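You operate a simulated robot arm through the tools that you are given. There is no shell and no other tool.

You run a simulated robot arm. Do the job below in one go: nothing can be reset, and whatever is moved stays where it is left.

Task
Top up the water tank to between MIN and MAX, then restart the pump unit.
Fine: red switch off before the tank cap comes off; pour from the seal water bottle, put it back, cap on before the restart. Set down upright: seal water bottle. Where these are worked on the way, their far stop is far enough and under half their travel is too little: red switch.

The check looks at the end state, three seconds after you hand in, the way a careful person would. Anything else that was tipped, shoved, dropped, spilled or broken makes it a failure. Lids that push on must go on centred and level and be pressed home; caps that screw on are set level and turned clockwise until they are tight.

Robot
A 7-joint arm with a two-finger parallel gripper, fixed in place. Base frame: the origin is at the foot of the arm, x ahead of it, y to its left, z up; the work surface is at about z = 0.703. Units: m, degrees, N and s.
With the tool pointing down near the work surface it reaches from about 0.14 to 0.68 m from the base axis. Its first joint turns from -143.0 to 143.0 degrees. Payload 3 kg.
Tool frame: the origin (TCP) lies between the finger pads and is the grasp point; the fingertips stand 0.03 m ahead of it; z points along the fingers, y is the line along which they close. Largest opening 0.11 m; finger width 0.02, thickness 0.01; the body of the gripper, 0.048 by 0.112 m, starts 0.055 m behind the TCP.
Orientation is told as [roll, pitch, yaw] about the base's x, y, z axes, in that order, counted from this pose: with the fingers straight down and closing along the base's y, the tool's x points along the base's -x, its y along +y and its z along -z.

Tools
- The arm moves only by the tool drive_tool. Its argument "deltas" is one flat list of numbers, 6 for each row, row after row: the shift along the tool's x, y, z in m, then the turn, a rotation vector about the tool's x, y, z in degrees. In form: [x, y, z, wx, wy, wz, x, y, z, wx, wy, wz, ...]. A call has 1 to 20 rows; each row shifts and turns the commanded pose from where the row before left it, along the tool's axes as they then stand. "grip" is the opening, from 0 (shut) to 1 (fully open), set as the call begins (left out, the last holds). Rows are played at 5 a second. More than 0.05 m and 8.6 degrees between two rows, or a gripper value outside its range, and nothing of the call is played. Where a pose cannot be reached the arm comes as near as it can. A force on the tool above 40 N (or 10 N above the force at the start of the call, whichever is more), or a blocked arm, ends the call early, and 0.2 s more pass. The fingers move at their own pace (about 0.108 m/s each) and stop on an object; they squeeze with about 23 N. The grip force told is the motor's: it shows also when the fingers shut on nothing. Time passes only in rows, and 0.2 s behind the last, so rows that do not move let the fingers close. It gives the time, the measured TCP pose, the force on the tool (base axes), the opening and the grip force at its end, in the units of the frame above (readings bear some noise), with the torque about the TCP (base axes, N m) and any sound that the robot's microphone picked up.
- Cameras (640 x 400 px; columns grow to the right, rows downward): "scene" is fixed at [0.0454, -0.4853, 1.276]; the picture's right is [0.67, -0.74, 0.00], its down [-0.32, -0.29, -0.90] and it looks along [0.67, 0.61, -0.43] (base axes); focal length 310 px, centre (320, 200). "wrist" rides on the gripper at [0.072, 0.017, -0.103] in the tool frame; the picture's right is [-0.23, 0.97, 0.00], its down [-0.76, -0.18, -0.62] and it looks along [-0.61, -0.14, 0.78] (tool axes); focal length 222 px, centre (320, 200). There is no depth. A picture from a camera that has moved, and an enlarged one, comes with that camera's place and axes in the base frame and with its lens. The place of the scene camera against the robot may be out by one fixed shift of up to 0.025 m in any direction.
- snapshot(camera): a new picture of that camera. It takes no simulated time.
- raise_lower(by): slides the trunk up (or, below 0, down) by that many m; the arm rides with it, the base frame stays. It gives what a move gives, with no picture.
- enlarge(camera, box): a new picture of the part [left, top, right, bottom] of that camera's present view, enlarged. It takes no simulated time.
- hand_in(): hands the job in; it is judged then, once.

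Nothing tells you positions but the pictures and the camera data. Unless the task says otherwise, let go and move clear before handing in.

The tools are called after ">>>" by a JSON object that holds its "name" and its "arguments". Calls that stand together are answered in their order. drive_tool: Moves the arm, as the interface text tells. Its arguments: {"type":"object","properties":{"deltas":{"type":"array"},"grip":{"type":"number"}},"required":["deltas"]} The other tools are called the same way: raise_lower (by) slides the trunk up or down; snapshot (camera) takes a picture; enlarge (camera, box) takes an enlarged picture of a part of a camera's view; hand_in () hands the job in.

At the start:

```text
time: 0.0
eef_pos: [0.7581, 0.0625, 1.0063]
tool_rot: [0.1, -0.1, -0.1]
force: [0.0, 0.5, 0.2]
wrist_torque: [-0.02, -0.03, 0.02]
opening: 0.1099
grasp_force: 0.0
trunk travel left (down, up): [-0.775, 0.115]
```

scene: 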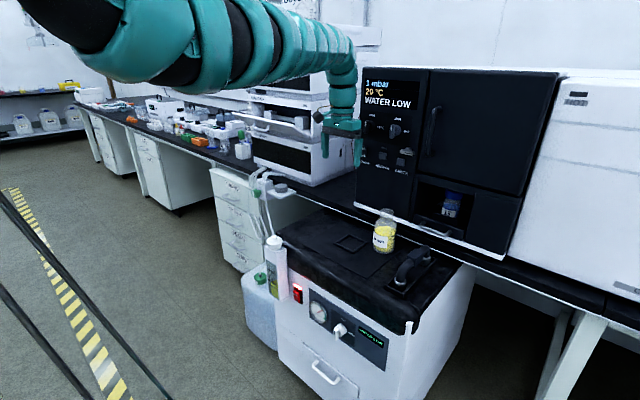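
wrist: 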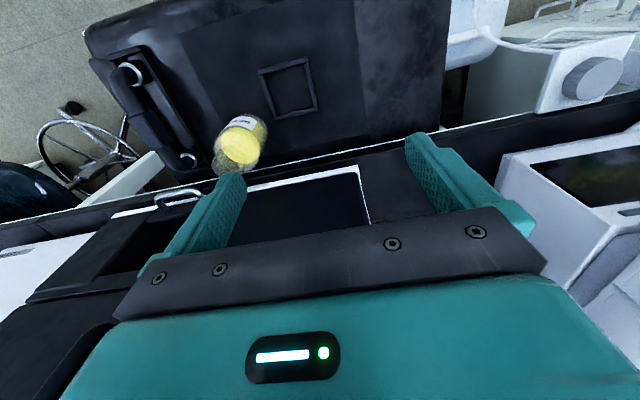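

I see a dark-topped pump cart with a yellow bottle on it, and a bench instrument with a "WATER LOW" display and a blue-capped bottle in its bay. I'll look closer before moving anything.

>>> {"name": "enlarge", "arguments": {"camera": "scene", "box": [220, 160, 480, 400]}}

>>> {"name": "enlarge", "arguments": {"camera": "scene", "box": [340, 60, 560, 260]}}

>>> {"name": "enlarge", "arguments": {"camera": "scene", "box": [230, 220, 400, 380]}}

>>> {"name": "enlarge", "arguments": {"camera": "wrist", "box": [60, 0, 460, 220]}}

```text
1.67 times, centred on (350, 280) of scene
camera zoom: at [0.0454, -0.4853, 1.276], right [0.67, -0.74, 0.0], down [-0.32, -0.29, -0.9], along [0.67, 0.61, -0.43], focal length 516 px, centre (270, 67)
```

zoom: 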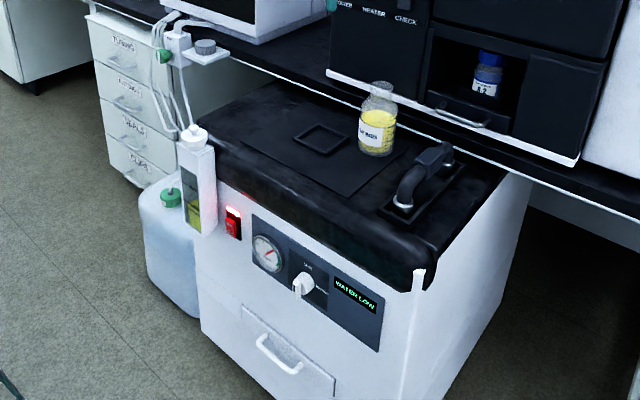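

```text
2.00 times, centred on (450, 160) of scene
camera zoom: at [0.0454, -0.4853, 1.276], right [0.67, -0.74, 0.0], down [-0.32, -0.29, -0.9], along [0.67, 0.61, -0.43], focal length 619 px, centre (60, 280)
```

zoom: 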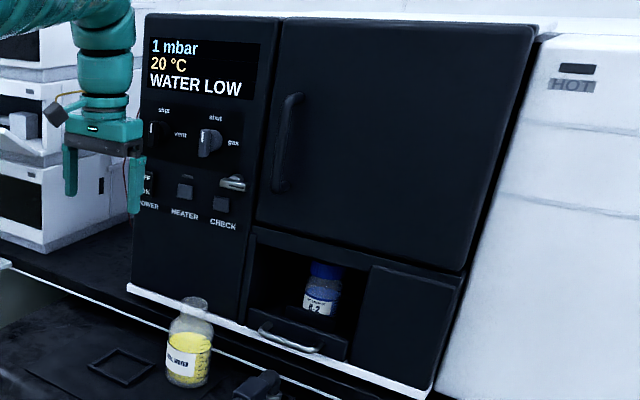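

```text
2.50 times, centred on (315, 300) of scene
camera zoom: at [0.0454, -0.4853, 1.276], right [0.67, -0.74, 0.0], down [-0.32, -0.29, -0.9], along [0.67, 0.61, -0.43], focal length 774 px, centre (332, -50)
```

zoom: 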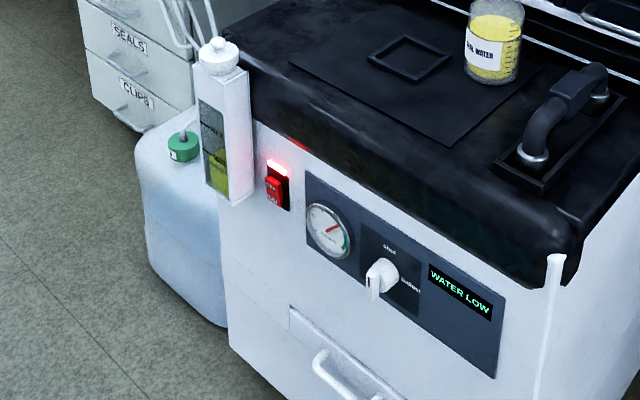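

```text
1.60 times, centred on (260, 110) of wrist
camera zoom: at [0.6852, 0.079, 1.1102], right [0.23, 0.97, 0.0], down [0.76, -0.18, 0.62], along [0.61, -0.14, -0.78], focal length 355 px, centre (416, 344)
```

zoom: 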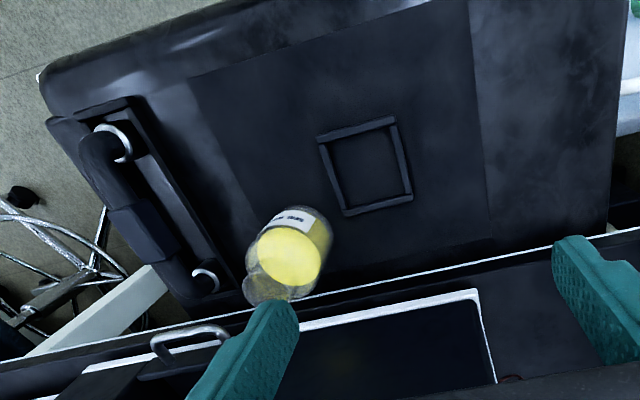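

The pump cart has a white tank with a sight glass at its front left, a red rocker switch and a valve knob. The bottle of seal water stands on the cart top near (0.80, -0.08). I'll zoom in on the tank, switch and bottle for details.

>>> {"name": "enlarge", "arguments": {"camera": "scene", "box": [250, 220, 314, 320]}}

>>> {"name": "enlarge", "arguments": {"camera": "scene", "box": [280, 275, 400, 350]}}

>>> {"name": "enlarge", "arguments": {"camera": "scene", "box": [350, 195, 430, 265]}}

>>> {"name": "enlarge", "arguments": {"camera": "scene", "box": [230, 160, 310, 220]}}

```text
4.00 times, centred on (282, 270) of scene
camera zoom: at [0.0454, -0.4853, 1.276], right [0.67, -0.74, 0.0], down [-0.32, -0.29, -0.9], along [0.67, 0.61, -0.43], focal length 1239 px, centre (472, -80)
```

zoom: 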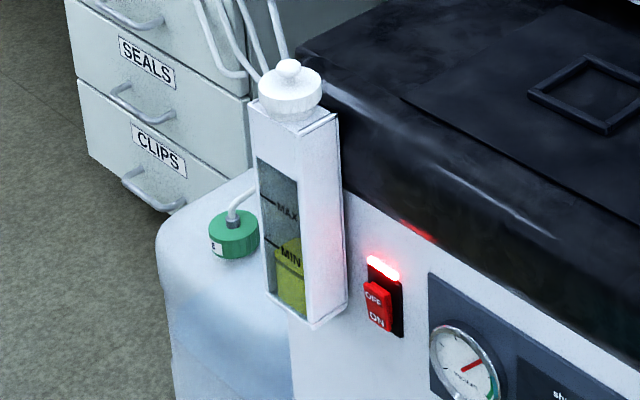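

```text
5.33 times, centred on (340, 312) of scene
camera zoom: at [0.0454, -0.4853, 1.276], right [0.67, -0.74, 0.0], down [-0.32, -0.29, -0.9], along [0.67, 0.61, -0.43], focal length 1652 px, centre (213, -400)
```

zoom: 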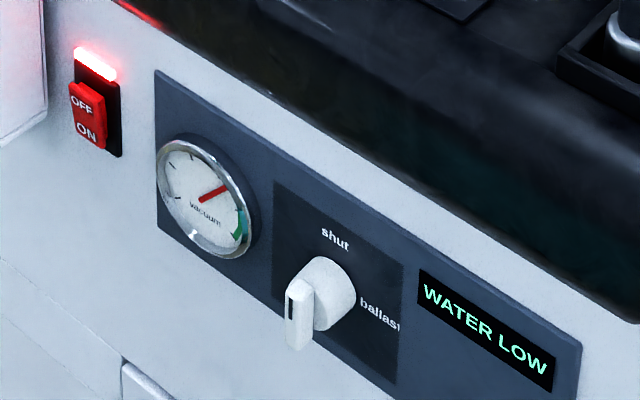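

```text
5.71 times, centred on (390, 230) of scene
camera zoom: at [0.0454, -0.4853, 1.276], right [0.67, -0.74, 0.0], down [-0.32, -0.29, -0.9], along [0.67, 0.61, -0.43], focal length 1770 px, centre (-80, 29)
```

zoom: 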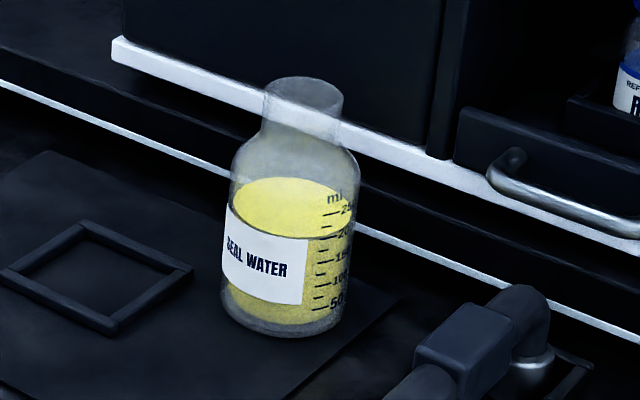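

```text
6.67 times, centred on (270, 190) of scene
camera zoom: at [0.0454, -0.4853, 1.276], right [0.67, -0.74, 0.0], down [-0.32, -0.29, -0.9], along [0.67, 0.61, -0.43], focal length 2065 px, centre (653, 267)
```

zoom: 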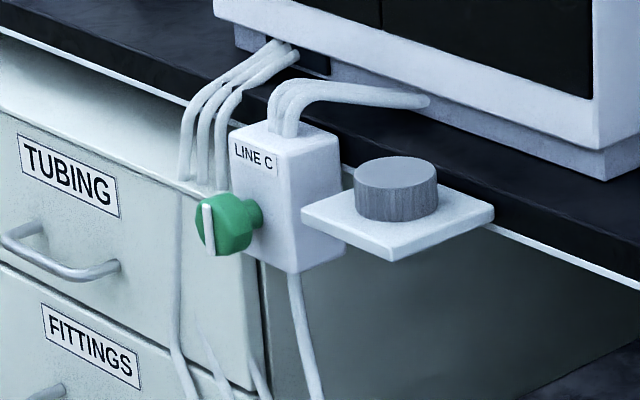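

Zooming further on the tank, its cap and the switch to understand how they work.

>>> {"name": "enlarge", "arguments": {"camera": "scene", "box": [258, 230, 290, 250]}}

>>> {"name": "enlarge", "arguments": {"camera": "scene", "box": [256, 250, 304, 310]}}

>>> {"name": "enlarge", "arguments": {"camera": "scene", "box": [285, 280, 309, 310]}}

>>> {"name": "enlarge", "arguments": {"camera": "scene", "box": [370, 200, 402, 255]}}

```text
16.00 times, centred on (274, 240) of scene
camera zoom: at [0.0454, -0.4853, 1.276], right [0.67, -0.74, 0.0], down [-0.32, -0.29, -0.9], along [0.67, 0.61, -0.43], focal length 4956 px, centre (1056, -440)
```

zoom: 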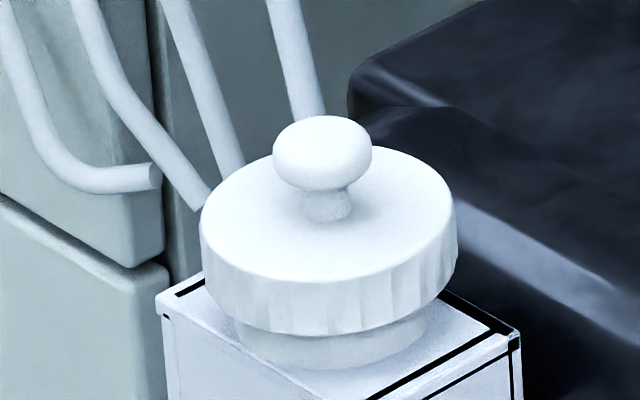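

```text
6.67 times, centred on (280, 280) of scene
camera zoom: at [0.0454, -0.4853, 1.276], right [0.67, -0.74, 0.0], down [-0.32, -0.29, -0.9], along [0.67, 0.61, -0.43], focal length 2065 px, centre (587, -333)
```

zoom: 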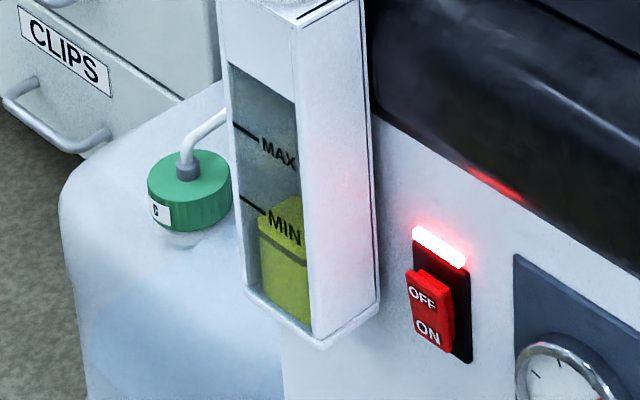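

```text
13.33 times, centred on (297, 295) of scene
camera zoom: at [0.0454, -0.4853, 1.276], right [0.67, -0.74, 0.0], down [-0.32, -0.29, -0.9], along [0.67, 0.61, -0.43], focal length 4130 px, centre (627, -1067)
```

zoom: 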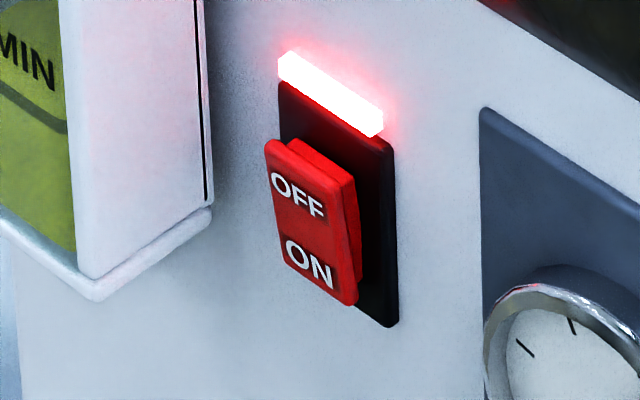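

```text
7.27 times, centred on (386, 228) of scene
camera zoom: at [0.0454, -0.4853, 1.276], right [0.67, -0.74, 0.0], down [-0.32, -0.29, -0.9], along [0.67, 0.61, -0.43], focal length 2252 px, centre (-160, 0)
```

zoom: 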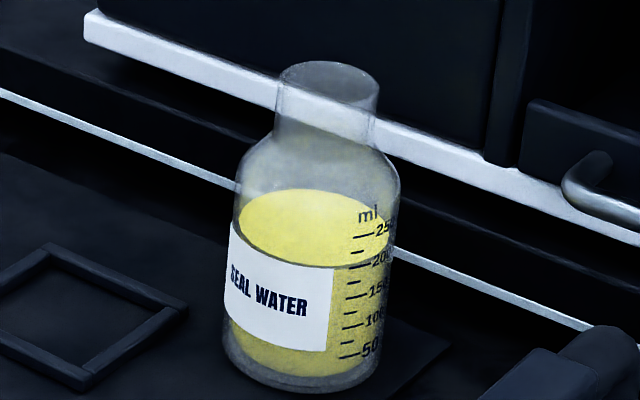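

The tank cap is a white ribbed cap with a knob on top. The switch shows ON pressed in and OFF standing out. The level is at or below MIN. I'll pull the arm back towards the base at a safe height to get wrist views of the front and tank.

>>> {"name": "drive_tool", "arguments": {"deltas": [0.05, 0, 0, 0, 0, 0, 0.05, 0, 0, 0, 0, 0, 0.05, 0, 0, 0, 0, 0, 0.05, 0, 0, 0, 0, 0, 0.05, 0, 0, 0, 0, 0, 0.05, 0.02, 0, 0, 0, 0, 0, 0.03, 0, 0, 0, 0], "grip": 1}}

>>> {"name": "snapshot", "arguments": {"camera": "wrist"}}

>>> {"name": "snapshot", "arguments": {"camera": "scene"}}

```text
refused: row 6 steps farther than a row can; nothing moved
```

```text
taken
camera wrist: at [0.6852, 0.079, 1.1102], right [0.23, 0.97, 0.0], down [0.76, -0.18, 0.62], along [0.61, -0.14, -0.78], focal length 222 px, centre (320, 200)
```

wrist: 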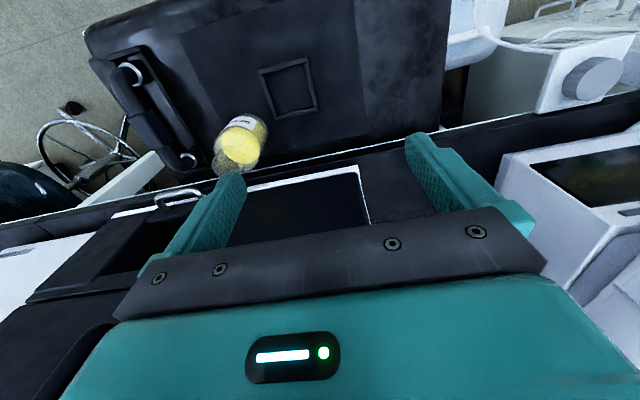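

```text
taken
```

scene: 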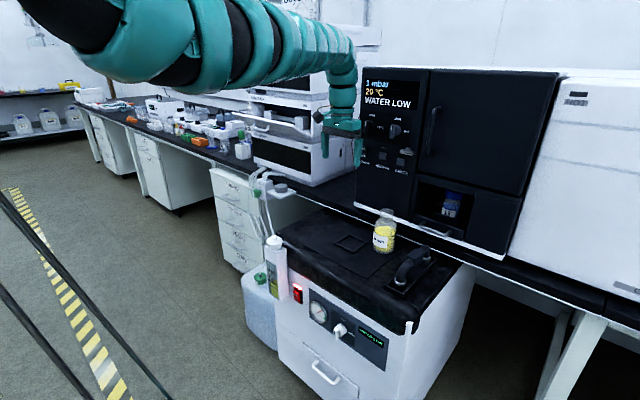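

The move was refused because one row was too long, so nothing moved. I'll repeat it with legal steps.

>>> {"name": "drive_tool", "arguments": {"deltas": [0.045, 0.01, 0, 0, 0, 0, 0.045, 0.01, 0, 0, 0, 0, 0.045, 0.01, 0, 0, 0, 0, 0.045, 0.01, 0, 0, 0, 0, 0.045, 0.01, 0, 0, 0, 0, 0.045, 0.01, 0, 0, 0, 0, 0.045, 0.01, 0, 0, 0, 0], "grip": 1}}

>>> {"name": "snapshot", "arguments": {"camera": "wrist"}}

>>> {"name": "snapshot", "arguments": {"camera": "scene"}}

```text
time: 1.6
eef_pos: [0.6569, 0.0853, 1.0082]
tool_rot: [0.0, 0.0, -0.1]
force: [-0.8, 0.8, 0.3]
wrist_torque: [-0.02, 0.0, -0.01]
opening: 0.11
grasp_force: 0.0
out of reach, approached as far as the arm can: row 3, 4, 5, 6, 7
trunk travel left (down, up): [-0.775, 0.115]
```

```text
taken
camera wrist: at [0.5838, 0.1017, 1.1106], right [0.23, 0.97, 0.0], down [0.76, -0.18, 0.62], along [0.61, -0.14, -0.78], focal length 222 px, centre (320, 200)
```

wrist: 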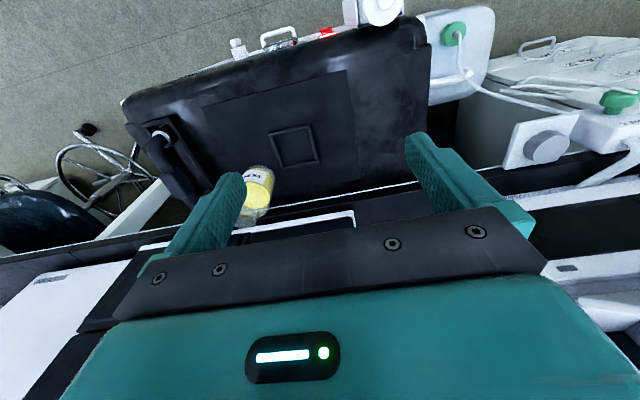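

```text
taken
```

scene: 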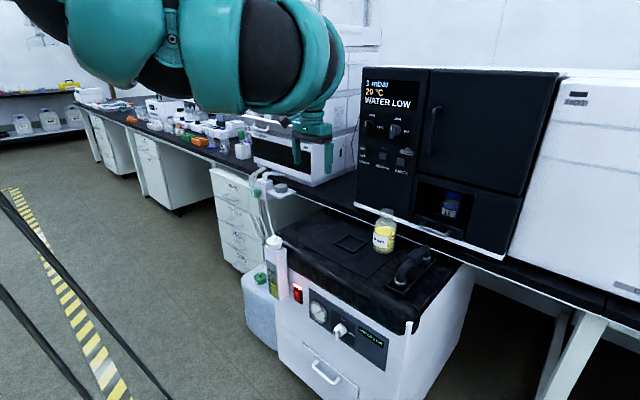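

The arm cannot fold further in at this height. The cap appears near (0.585, 0.175) and the switch is on the front face to its right. I'll descend to about z=0.86 and then pull back.

>>> {"name": "drive_tool", "arguments": {"deltas": [0, 0, 0.04, 0, 0, 0, 0, 0, 0.04, 0, 0, 0, 0, 0, 0.04, 0, 0, 0], "grip": 1}}

```text
time: 2.4
eef_pos: [0.6536, 0.0831, 0.8867]
tool_rot: [-0.2, 0.1, -0.1]
force: [0.9, -0.6, -0.5]
wrist_torque: [0.01, 0.0, -0.02]
opening: 0.11
grasp_force: 0.0
trunk travel left (down, up): [-0.775, 0.115]
```

The commanded pose restarts from the measured one. Now pulling back at z≈0.887.

>>> {"name": "drive_tool", "arguments": {"deltas": [0.045, 0, 0, 0, 0, 0, 0.045, 0, 0, 0, 0, 0, 0.045, 0, 0, 0, 0, 0, 0.045, 0, 0, 0, 0, 0, 0.045, 0, 0, 0, 0, 0], "grip": 1}}

>>> {"name": "snapshot", "arguments": {"camera": "wrist"}}

>>> {"name": "snapshot", "arguments": {"camera": "scene"}}

```text
time: 3.6
eef_pos: [0.5103, 0.149, 0.8707]
tool_rot: [0.0, 0.0, -0.1]
force: [-0.4, 0.4, 0.4]
wrist_torque: [-0.01, 0.02, 0.0]
opening: 0.1101
grasp_force: 0.0
out of reach, approached as far as the arm can: row 2, 3, 4, 5
trunk travel left (down, up): [-0.775, 0.115]
```

```text
taken
camera wrist: at [0.4386, 0.1657, 0.9745], right [0.23, 0.97, 0.0], down [0.76, -0.18, 0.62], along [0.61, -0.14, -0.78], focal length 222 px, centre (320, 200)
```

wrist: 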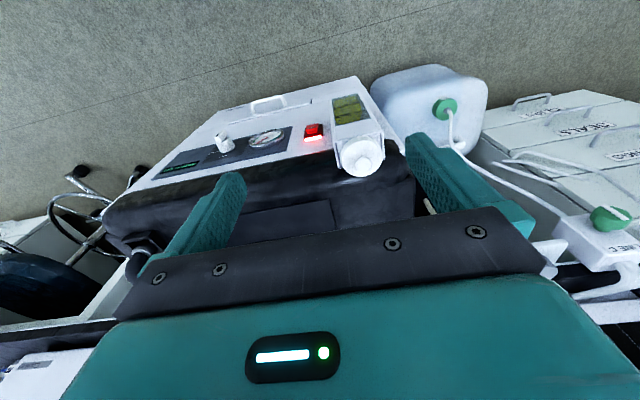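

```text
taken
```

scene: 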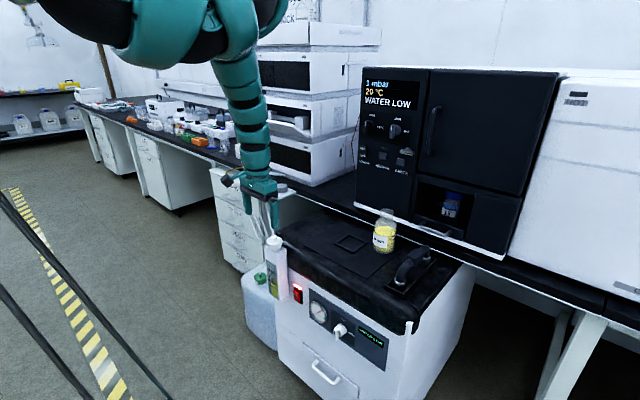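

The wrist camera now sees the front panel, switch and tank. I'll zoom in for precise pixel positions.

>>> {"name": "enlarge", "arguments": {"camera": "wrist", "box": [290, 80, 410, 180]}}

>>> {"name": "enlarge", "arguments": {"camera": "wrist", "box": [100, 60, 420, 260]}}

>>> {"name": "enlarge", "arguments": {"camera": "scene", "box": [220, 160, 340, 310]}}

```text
4.00 times, centred on (350, 130) of wrist
camera zoom: at [0.4386, 0.1657, 0.9745], right [0.23, 0.97, 0.0], down [0.76, -0.18, 0.62], along [0.61, -0.14, -0.78], focal length 888 px, centre (200, 480)
```

zoom: 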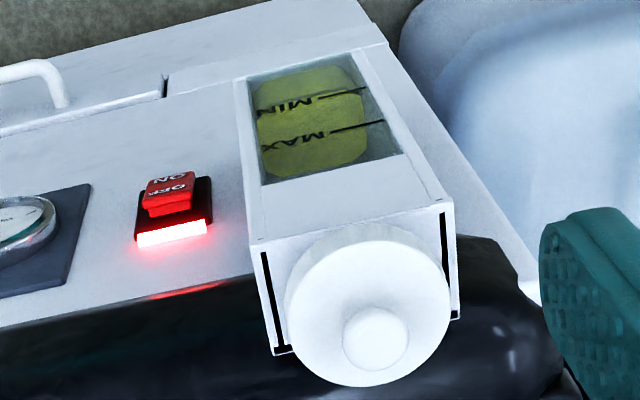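

```text
2.00 times, centred on (260, 160) of wrist
camera zoom: at [0.4386, 0.1657, 0.9745], right [0.23, 0.97, 0.0], down [0.76, -0.18, 0.62], along [0.61, -0.14, -0.78], focal length 444 px, centre (440, 280)
```

zoom: 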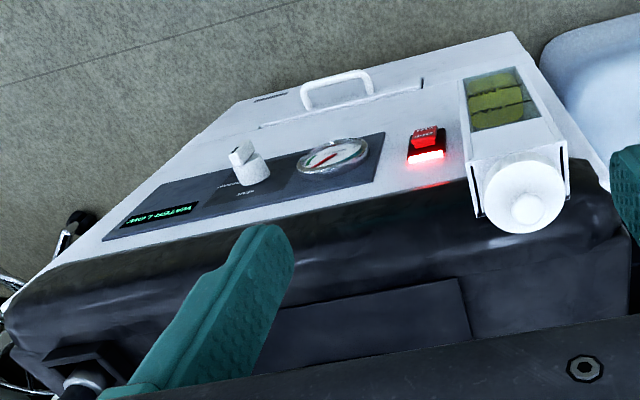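

```text
2.67 times, centred on (280, 235) of scene
camera zoom: at [0.0454, -0.4853, 1.276], right [0.67, -0.74, 0.0], down [-0.32, -0.29, -0.9], along [0.67, 0.61, -0.43], focal length 826 px, centre (427, 107)
```

zoom: 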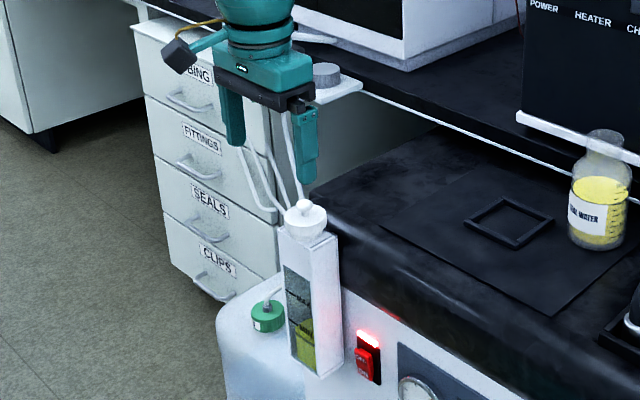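

The tank's cap is about 0.05 m wide at roughly (0.59, 0.18). I'll tilt the tool forward about 45° while backing away and lowering, so the wrist camera looks level at the front of the tank.

>>> {"name": "drive_tool", "arguments": {"deltas": [0.0183, -0.003, 0.035, 0, -7.5, 0, 0.0227, -0.003, 0.0323, 0, -7.5, 0, 0.0267, -0.003, 0.0291, 0, -7.5, 0, 0.0303, -0.003, 0.0253, 0, -7.5, 0, 0.0333, -0.003, 0.0212, 0, -7.5, 0, 0.0358, -0.003, 0.0166, 0, -7.5, 0], "grip": 1}}

>>> {"name": "snapshot", "arguments": {"camera": "wrist"}}

>>> {"name": "snapshot", "arguments": {"camera": "scene"}}

```text
time: 5.0
eef_pos: [0.4153, 0.1456, 0.6475]
tool_rot: [0.2, -45.0, -0.2]
force: [0.0, -0.8, -0.9]
wrist_torque: [0.04, 0.05, 0.0]
opening: 0.11
grasp_force: 0.1
out of reach, approached as far as the arm can: row 1, 2
trunk travel left (down, up): [-0.775, 0.115]
```

```text
taken
camera wrist: at [0.2911, 0.1629, 0.6682], right [0.16, 0.97, 0.16], down [0.1, -0.18, 0.98], along [0.98, -0.14, -0.12], focal length 222 px, centre (320, 200)
```

wrist: 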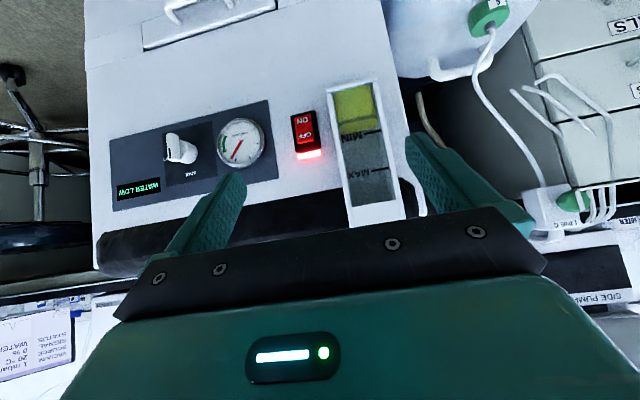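

```text
taken
```

scene: 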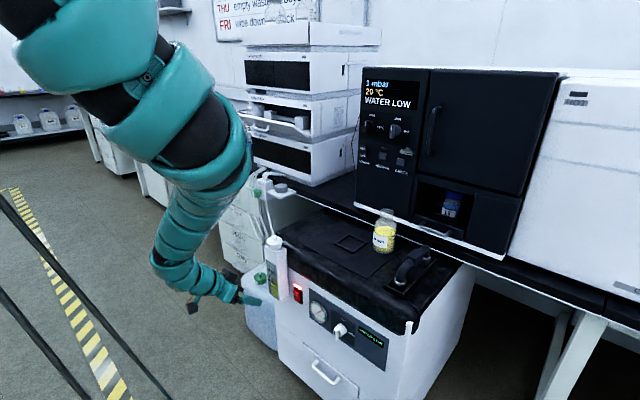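

Now I have a level (upside-down) view of the tank and the switch. Zooming in on both.

>>> {"name": "enlarge", "arguments": {"camera": "wrist", "box": [280, 70, 420, 230]}}

>>> {"name": "enlarge", "arguments": {"camera": "wrist", "box": [280, 95, 340, 170]}}

>>> {"name": "enlarge", "arguments": {"camera": "scene", "box": [140, 200, 340, 330]}}

```text
2.50 times, centred on (350, 150) of wrist
camera zoom: at [0.2911, 0.1629, 0.6682], right [0.16, 0.97, 0.16], down [0.1, -0.18, 0.98], along [0.98, -0.14, -0.12], focal length 555 px, centre (245, 325)
```

zoom: 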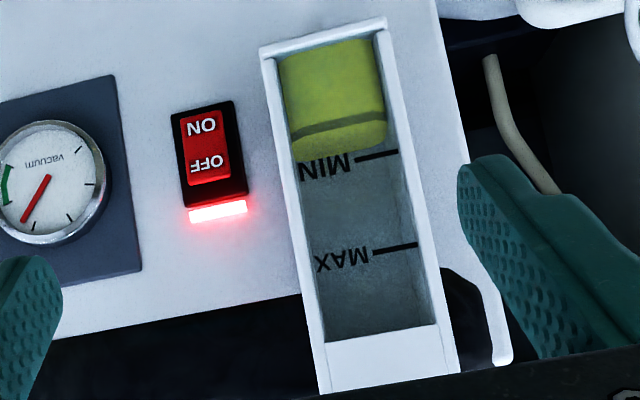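

```text
5.33 times, centred on (310, 132) of wrist
camera zoom: at [0.2911, 0.1629, 0.6682], right [0.16, 0.97, 0.16], down [0.1, -0.18, 0.98], along [0.98, -0.14, -0.12], focal length 1185 px, centre (373, 560)
```

zoom: 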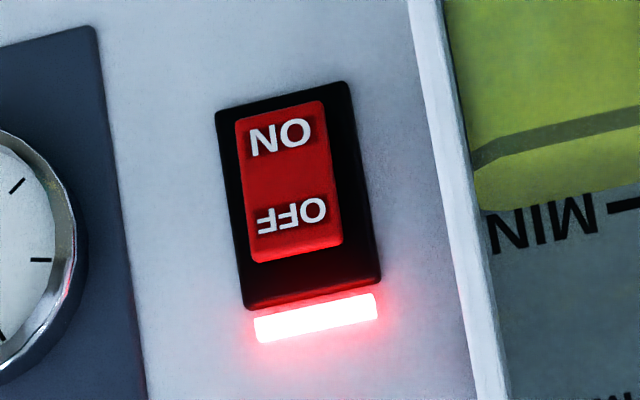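

```text
3.08 times, centred on (240, 265) of scene
camera zoom: at [0.0454, -0.4853, 1.276], right [0.67, -0.74, 0.0], down [-0.32, -0.29, -0.9], along [0.67, 0.61, -0.43], focal length 953 px, centre (566, 0)
```

zoom: 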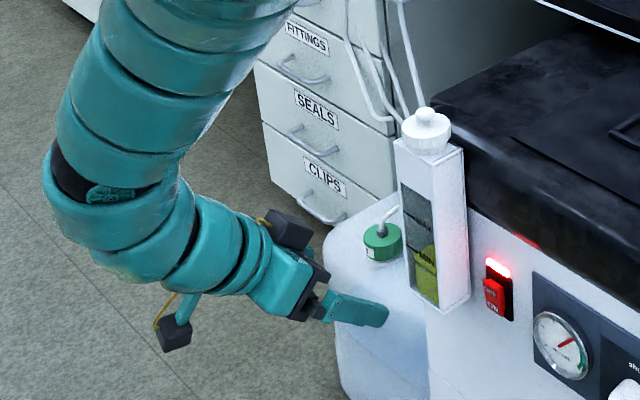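

The switch's OFF half is near (0.60, 0.112, 0.533) and its ON half near z=0.506. The MIN line is at z≈0.565, MAX at 0.611, and the water is at about 0.547. I'll lower the trunk 0.2 m so I can reach the switch with a nearly horizontal tool.

>>> {"name": "raise_lower", "arguments": {"by": -0.2}}

>>> {"name": "drive_tool", "arguments": {"deltas": [-0.0377, -0.0112, -0.0094, 0, -7.33, 0, -0.0386, -0.0112, -0.0045, 0, -7.33, 0, -0.0389, -0.0112, 0.0005, 0, -7.33, 0, 0, 0, 0, 0, 0, 0], "grip": 0}}

>>> {"name": "snapshot", "arguments": {"camera": "wrist"}}

>>> {"name": "snapshot", "arguments": {"camera": "scene"}}

```text
time: 7.2
eef_pos: [0.4166, 0.1463, 0.4463]
tool_rot: [-0.1, -44.9, -0.1]
force: [0.5, 0.9, -0.6]
wrist_torque: [0.03, 0.0, 0.01]
opening: 0.1099
grasp_force: 0.1
trunk travel left (down, up): [-0.575, 0.315]
```

```text
time: 8.2
eef_pos: [0.477, 0.1137, 0.5451]
tool_rot: [0.1, -67.1, -0.1]
force: [0.2, -0.8, 0.1]
wrist_torque: [0.03, 0.02, -0.03]
opening: 0.0
grasp_force: 22.8
trunk travel left (down, up): [-0.575, 0.315]
```

```text
taken
camera wrist: at [0.353, 0.1299, 0.5195], right [0.09, 0.97, 0.21], down [-0.28, -0.18, 0.94], along [0.96, -0.14, 0.25], focal length 222 px, centre (320, 200)
```

wrist: 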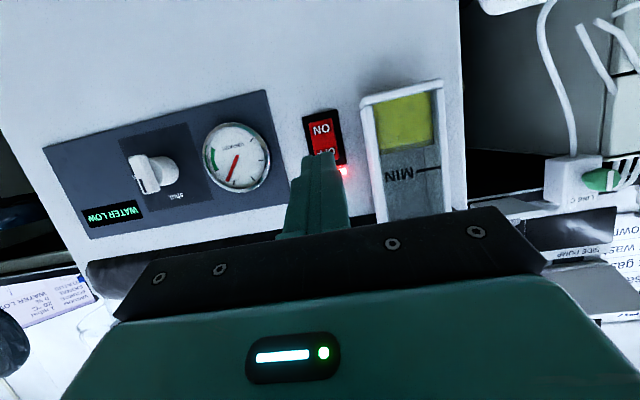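

```text
taken
```

scene: 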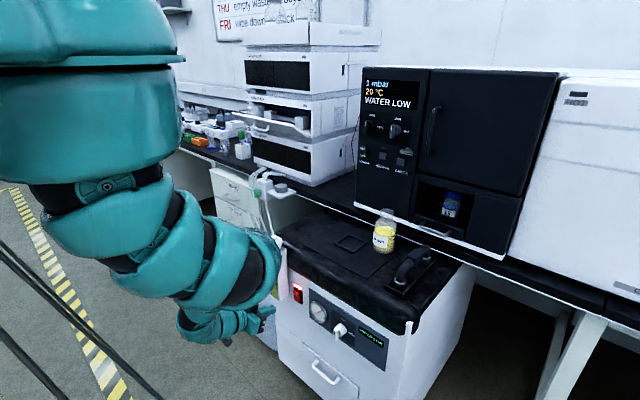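

The arm is in front of the switch with fingers closed. I'll check the alignment with a zoom before pressing.

>>> {"name": "enlarge", "arguments": {"camera": "wrist", "box": [270, 90, 390, 250]}}

>>> {"name": "enlarge", "arguments": {"camera": "scene", "box": [220, 260, 340, 350]}}

```text
2.50 times, centred on (330, 170) of wrist
camera zoom: at [0.353, 0.1299, 0.5195], right [0.09, 0.97, 0.21], down [-0.28, -0.18, 0.94], along [0.96, -0.14, 0.25], focal length 555 px, centre (295, 275)
```

zoom: 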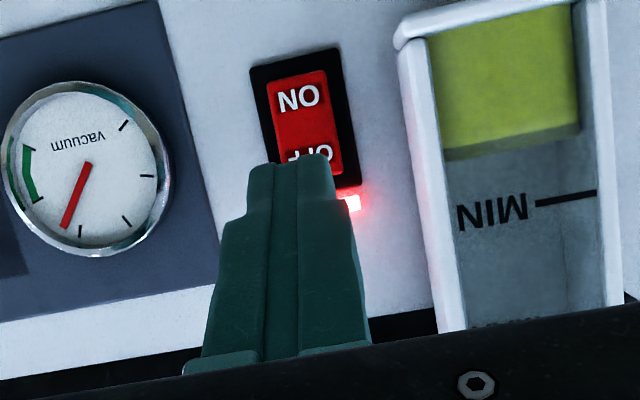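

```text
4.44 times, centred on (280, 305) of scene
camera zoom: at [0.0454, -0.4853, 1.276], right [0.67, -0.74, 0.0], down [-0.32, -0.29, -0.9], along [0.67, 0.61, -0.43], focal length 1376 px, centre (498, -267)
```

zoom: 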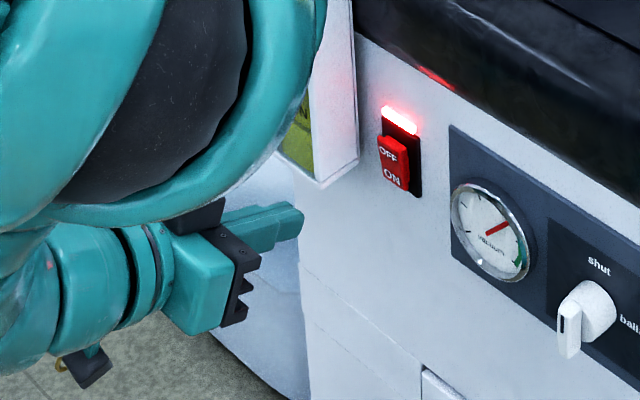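

Alignment matches my estimate (ON label at z≈0.508). I'll approach to just short of the OFF half with the fingertip at z≈0.536.

>>> {"name": "drive_tool", "arguments": {"deltas": [0.0064, -0.0017, 0.0027, 0, 0, 0, -0.0078, 0, 0.0184, 0, 0, 0, -0.0078, 0, 0.0184, 0, 0, 0, -0.0078, 0, 0.0184, 0, 0, 0, -0.0078, 0, 0.0184, 0, 0, 0], "grip": 0}}

>>> {"name": "enlarge", "arguments": {"camera": "scene", "box": [220, 260, 340, 350]}}

>>> {"name": "snapshot", "arguments": {"camera": "wrist"}}

```text
time: 9.4
eef_pos: [0.5583, 0.1105, 0.5385]
tool_rot: [0.1, -66.9, -0.1]
force: [0.1, 0.5, -0.7]
wrist_torque: [-0.01, -0.01, 0.02]
opening: 0.0001
grasp_force: 22.8
trunk travel left (down, up): [-0.575, 0.315]
```

```text
4.44 times, centred on (280, 305) of scene
camera zoom: at [0.0454, -0.4853, 1.276], right [0.67, -0.74, 0.0], down [-0.32, -0.29, -0.9], along [0.67, 0.61, -0.43], focal length 1376 px, centre (498, -267)
```

zoom: 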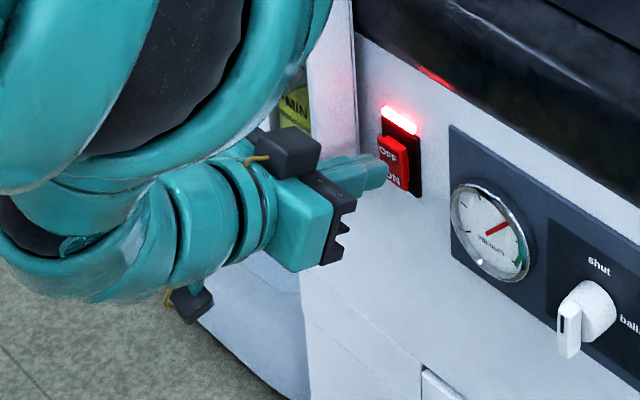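

```text
taken
camera wrist: at [0.4337, 0.1275, 0.512], right [0.09, 0.97, 0.21], down [-0.28, -0.18, 0.94], along [0.96, -0.14, 0.25], focal length 222 px, centre (320, 200)
```

wrist: 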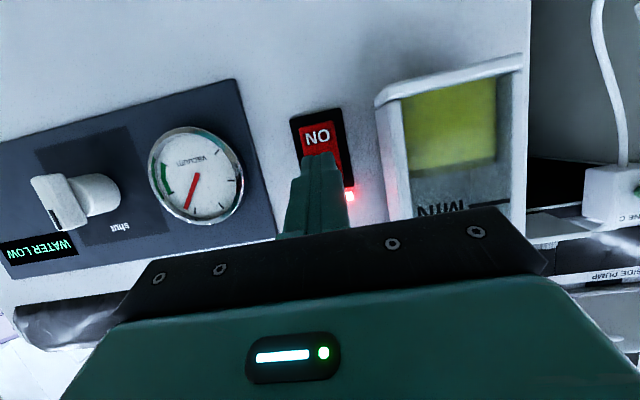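

The fingertip is right in front of the OFF half. Now pressing gently forward in small steps.

>>> {"name": "drive_tool", "arguments": {"deltas": [-0.0016, 0, 0.0037, 0, 0, 0, -0.0016, 0, 0.0037, 0, 0, 0, -0.0016, 0, 0.0037, 0, 0, 0, -0.0012, 0, 0.0028, 0, 0, 0], "grip": 0}}

>>> {"name": "enlarge", "arguments": {"camera": "scene", "box": [270, 265, 330, 325]}}

```text
time: 10.5
eef_pos: [0.5666, 0.112, 0.5379]
tool_rot: [0.0, -66.4, 0.1]
force: [-15.1, -1.2, 4.7]
wrist_torque: [0.09, -0.12, -0.05]
opening: 0.0
grasp_force: 23.0
trunk travel left (down, up): [-0.575, 0.315]
stopped in row 4: the force on the tool passed its limit at 42 N (the readings are from after the stop); the commanded pose is now the measured one
```

```text
6.67 times, centred on (300, 295) of scene
camera zoom: at [0.0454, -0.4853, 1.276], right [0.67, -0.74, 0.0], down [-0.32, -0.29, -0.9], along [0.67, 0.61, -0.43], focal length 2065 px, centre (453, -433)
```

zoom: 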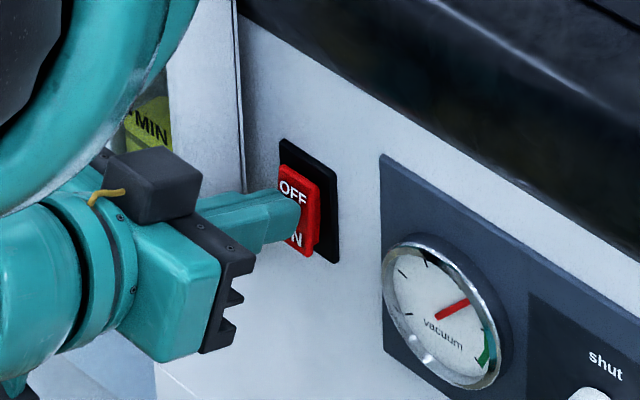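

The red lamp went out and the rocker flipped. I'll back off and verify.

>>> {"name": "drive_tool", "arguments": {"deltas": [0.0078, 0, -0.0184, 0, 0, 0, 0.0117, 0, -0.0276, 0, 0, 0, 0.0117, 0, -0.0276, 0, 0, 0, 0.0117, 0, -0.0276, 0, 0, 0], "grip": 0}}

>>> {"name": "enlarge", "arguments": {"camera": "scene", "box": [270, 265, 330, 325]}}

>>> {"name": "snapshot", "arguments": {"camera": "wrist"}}

>>> {"name": "snapshot", "arguments": {"camera": "scene"}}

```text
time: 11.5
eef_pos: [0.4691, 0.111, 0.5395]
tool_rot: [0.1, -66.5, -0.2]
force: [-1.0, 0.1, 0.2]
wrist_torque: [0.01, -0.03, -0.01]
opening: 0.0
grasp_force: 23.0
out of reach, approached as far as the arm can: row 4
trunk travel left (down, up): [-0.575, 0.315]
```

```text
6.67 times, centred on (300, 295) of scene
camera zoom: at [0.0454, -0.4853, 1.276], right [0.67, -0.74, 0.0], down [-0.32, -0.29, -0.9], along [0.67, 0.61, -0.43], focal length 2065 px, centre (453, -433)
```

zoom: 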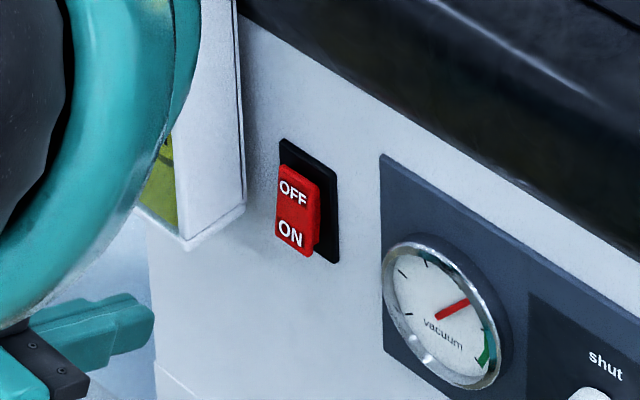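

```text
taken
camera wrist: at [0.3443, 0.1267, 0.5134], right [0.09, 0.97, 0.21], down [-0.27, -0.18, 0.95], along [0.96, -0.14, 0.25], focal length 222 px, centre (320, 200)
```

wrist: 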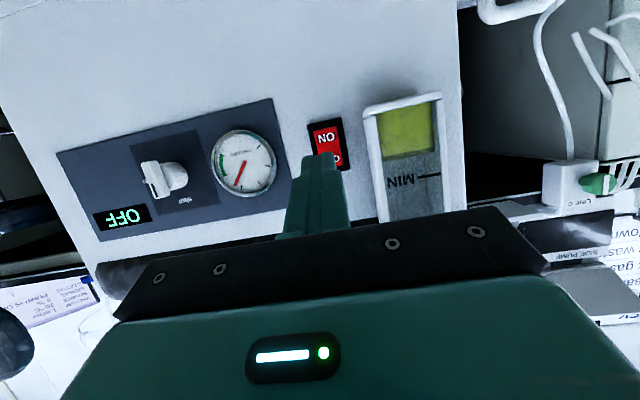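

```text
taken
```

scene: 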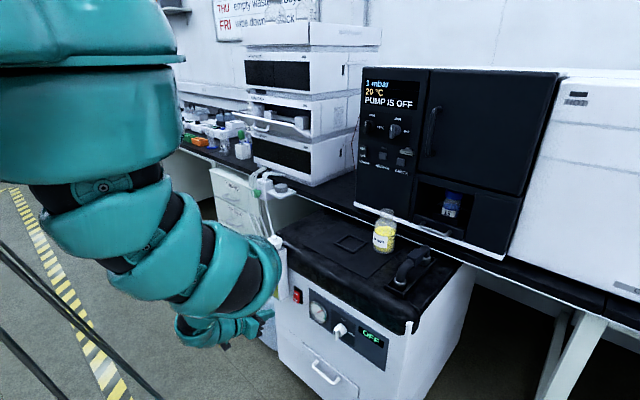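

The switch is off: the panel shows OFF and the oven shows PUMP IS OFF. Next I'll raise the trunk back and bring the tool to point straight down near the tank cap.

>>> {"name": "raise_lower", "arguments": {"by": 0.2}}

>>> {"name": "drive_tool", "arguments": {"deltas": [-0.0098, 0.0044, 0.0031, 0, 7.44, 0, -0.0101, 0.0044, 0.0018, 0, 7.44, 0, -0.0103, 0.0044, 0.0005, 0, 7.44, 0, -0.0102, 0.0044, -0.0008, 0, 7.44, 0, -0.0101, 0.0044, -0.0022, 0, 7.44, 0, -0.0097, 0.0044, -0.0034, 0, 7.44, 0, -0.0092, 0.0044, -0.0047, 0, 7.44, 0, -0.0085, 0.0044, -0.0058, 0, 7.44, 0, -0.0076, 0.0044, -0.0069, 0, 7.44, 0], "grip": 1}}

>>> {"name": "snapshot", "arguments": {"camera": "wrist"}}

>>> {"name": "snapshot", "arguments": {"camera": "scene"}}

```text
time: 13.6
eef_pos: [0.4685, 0.1108, 0.7384]
tool_rot: [0.0, -66.6, -0.1]
force: [0.5, 0.6, -0.7]
wrist_torque: [-0.02, 0.0, -0.01]
opening: 0.0001
grasp_force: 23.2
trunk travel left (down, up): [-0.775, 0.115]
```

```text
time: 15.6
eef_pos: [0.5446, 0.1681, 0.8052]
tool_rot: [0.2, 0.3, 0.2]
force: [0.5, 2.4, 0.7]
wrist_torque: [-0.1, -0.02, 0.0]
opening: 0.1098
grasp_force: 0.0
out of reach, approached as far as the arm can: row 1, 2, 3
trunk travel left (down, up): [-0.775, 0.115]
```

```text
taken
camera wrist: at [0.4727, 0.1833, 0.9093], right [0.22, 0.97, 0.0], down [0.77, -0.18, 0.62], along [0.6, -0.14, -0.79], focal length 222 px, centre (320, 200)
```

wrist: 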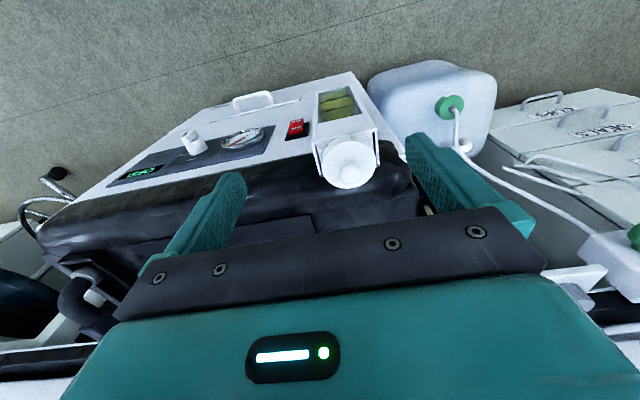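

```text
taken
```

scene: 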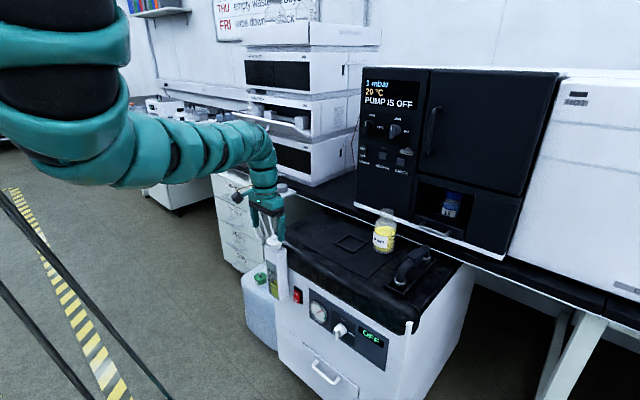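

Now I'll zoom in on the cap from here to triangulate it.

>>> {"name": "enlarge", "arguments": {"camera": "wrist", "box": [300, 80, 400, 200]}}

>>> {"name": "enlarge", "arguments": {"camera": "scene", "box": [225, 170, 325, 260]}}

```text
3.33 times, centred on (350, 140) of wrist
camera zoom: at [0.4727, 0.1833, 0.9093], right [0.22, 0.97, 0.0], down [0.77, -0.18, 0.62], along [0.6, -0.14, -0.79], focal length 740 px, centre (220, 400)
```

zoom: 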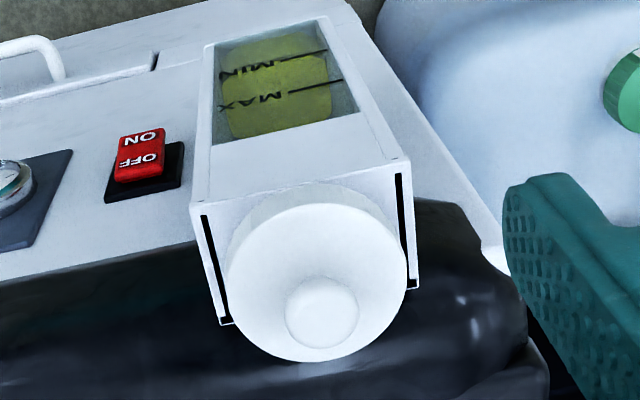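

```text
4.44 times, centred on (275, 215) of scene
camera zoom: at [0.0454, -0.4853, 1.276], right [0.67, -0.74, 0.0], down [-0.32, -0.29, -0.9], along [0.67, 0.61, -0.43], focal length 1376 px, centre (520, 133)
```

zoom: 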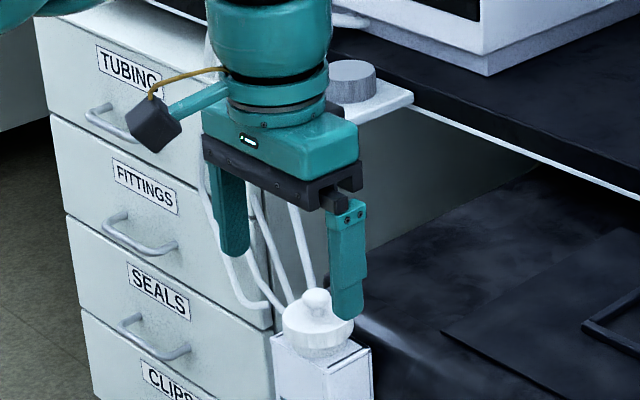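

The cap's top disc centre triangulates to about (0.584, 0.187, 0.717), diameter about 0.052 m. I'll move above it and narrow the gripper a bit.

>>> {"name": "drive_tool", "arguments": {"deltas": [-0.02, 0.0095, 0, -0.2, -0.3, 0, -0.0194, 0.0094, 0, 0, 0, 0, 0, 0, 0, 0, 0, 0], "grip": 0.75}}

>>> {"name": "snapshot", "arguments": {"camera": "wrist"}}

>>> {"name": "enlarge", "arguments": {"camera": "scene", "box": [245, 190, 315, 260]}}

```text
time: 16.4
eef_pos: [0.5844, 0.1824, 0.8047]
tool_rot: [0.1, 0.0, 0.0]
force: [0.8, 0.3, -0.2]
wrist_torque: [-0.01, 0.02, -0.02]
opening: 0.082
grasp_force: 0.0
trunk travel left (down, up): [-0.775, 0.115]
```

```text
taken
camera wrist: at [0.5113, 0.1991, 0.9082], right [0.23, 0.97, 0.0], down [0.76, -0.18, 0.62], along [0.61, -0.14, -0.78], focal length 222 px, centre (320, 200)
```

wrist: 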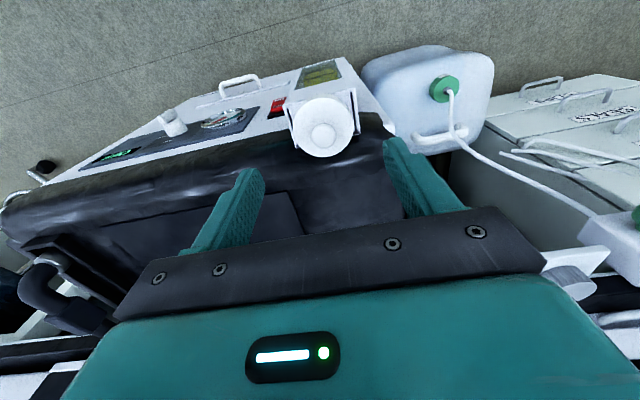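

```text
5.71 times, centred on (280, 225) of scene
camera zoom: at [0.0454, -0.4853, 1.276], right [0.67, -0.74, 0.0], down [-0.32, -0.29, -0.9], along [0.67, 0.61, -0.43], focal length 1770 px, centre (549, 57)
```

zoom: 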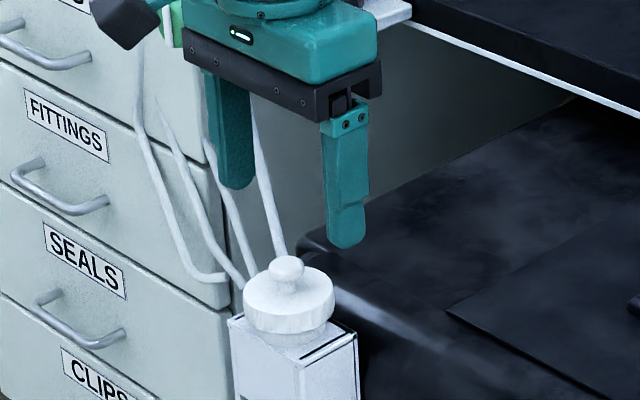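

>>> {"name": "enlarge", "arguments": {"camera": "wrist", "box": [270, 80, 370, 170]}}

```text
4.44 times, centred on (320, 125) of wrist
camera zoom: at [0.5113, 0.1991, 0.9082], right [0.23, 0.97, 0.0], down [0.76, -0.18, 0.62], along [0.61, -0.14, -0.78], focal length 987 px, centre (320, 533)
```

zoom: 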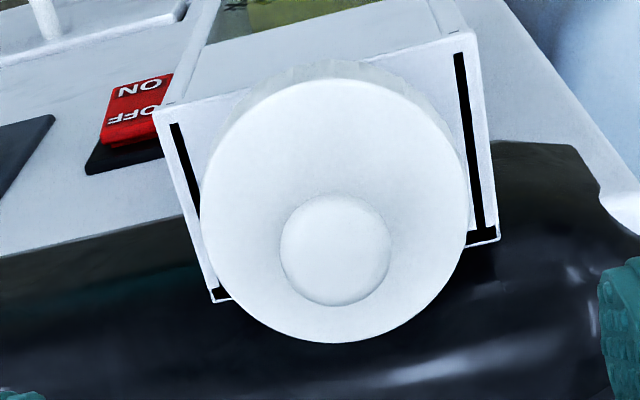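

The cap centre refines to (0.582, 0.186). I'll adjust and descend so the fingertips sit beside the cap's skirt.

>>> {"name": "drive_tool", "arguments": {"deltas": [0.0013, 0.004, 0.02, 0, 0, 0, 0, 0, 0.025, 0, 0, 0, 0, 0, 0.015, 0, 0, 0, 0, 0, 0.008, 0, 0, 0], "grip": 0.75}}

>>> {"name": "snapshot", "arguments": {"camera": "wrist"}}

>>> {"name": "enlarge", "arguments": {"camera": "scene", "box": [250, 215, 300, 260]}}

```text
time: 17.4
eef_pos: [0.5633, 0.189, 0.745]
tool_rot: [0.2, 0.1, 0.0]
force: [1.0, 0.1, -0.5]
wrist_torque: [0.02, 0.0, 0.01]
opening: 0.0823
grasp_force: 0.0
out of reach, approached as far as the arm can: row 2, 3, 4
trunk travel left (down, up): [-0.775, 0.115]
```

```text
taken
camera wrist: at [0.4908, 0.2044, 0.849], right [0.23, 0.97, 0.0], down [0.76, -0.18, 0.62], along [0.61, -0.14, -0.78], focal length 222 px, centre (320, 200)
```

wrist: 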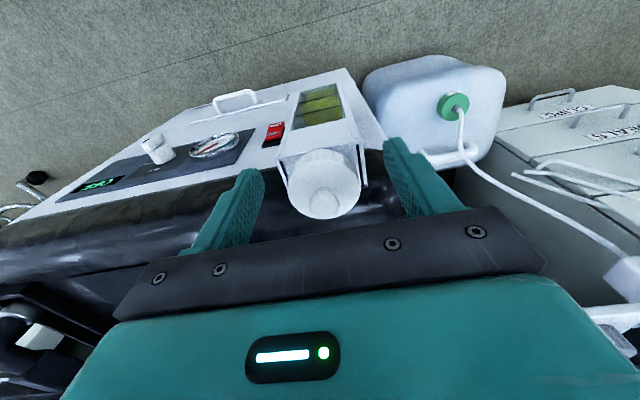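

```text
8.89 times, centred on (275, 238) of scene
camera zoom: at [0.0454, -0.4853, 1.276], right [0.67, -0.74, 0.0], down [-0.32, -0.29, -0.9], along [0.67, 0.61, -0.43], focal length 2753 px, centre (720, -133)
```

zoom: 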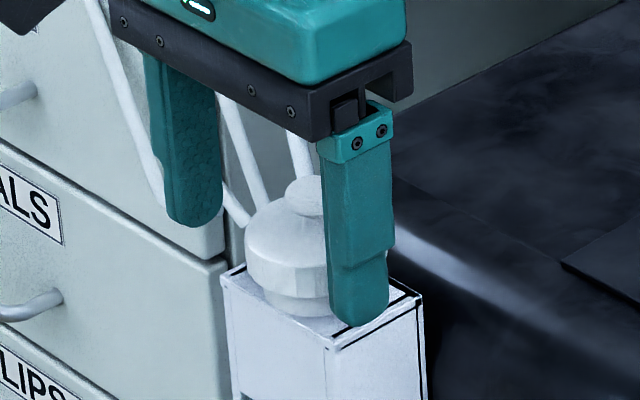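

The arm hit its reach limit at this trunk height and stopped short, with no contact. I'll go back up, lower the trunk 0.1 m and re-approach.

>>> {"name": "drive_tool", "arguments": {"deltas": [0, 0, -0.04, 0, 0, 0, -0.01, -0.001, -0.04, 0, 0, 0, -0.0087, -0.001, -0.04, 0, 0, 0], "grip": 0.75}}

>>> {"name": "raise_lower", "arguments": {"by": -0.1}}

>>> {"name": "snapshot", "arguments": {"camera": "wrist"}}

>>> {"name": "snapshot", "arguments": {"camera": "scene"}}

```text
time: 18.2
eef_pos: [0.5817, 0.1863, 0.8651]
tool_rot: [0.2, 0.0, 0.1]
force: [-0.5, 0.4, 0.3]
wrist_torque: [0.02, 0.01, 0.03]
opening: 0.0827
grasp_force: 0.0
trunk travel left (down, up): [-0.775, 0.115]
```

```text
time: 19.6
eef_pos: [0.5808, 0.1842, 0.7632]
tool_rot: [0.2, 0.0, 0.0]
force: [-0.5, 0.1, 0.0]
wrist_torque: [0.0, -0.04, 0.0]
opening: 0.0825
grasp_force: 0.0
trunk travel left (down, up): [-0.675, 0.215]
```

```text
taken
camera wrist: at [0.5094, 0.2013, 0.8668], right [0.23, 0.97, 0.0], down [0.76, -0.18, 0.62], along [0.61, -0.14, -0.78], focal length 222 px, centre (320, 200)
```

wrist: 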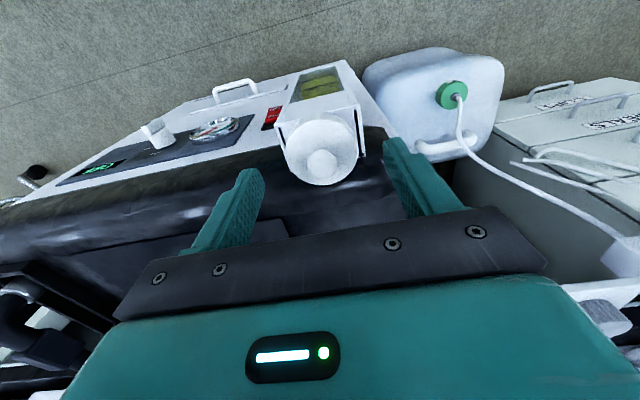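

```text
taken
```

scene: 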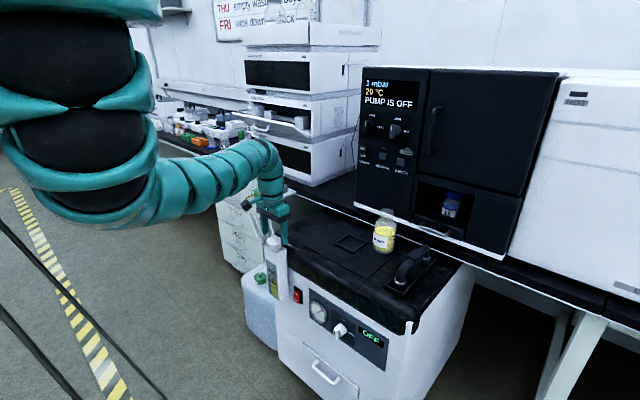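

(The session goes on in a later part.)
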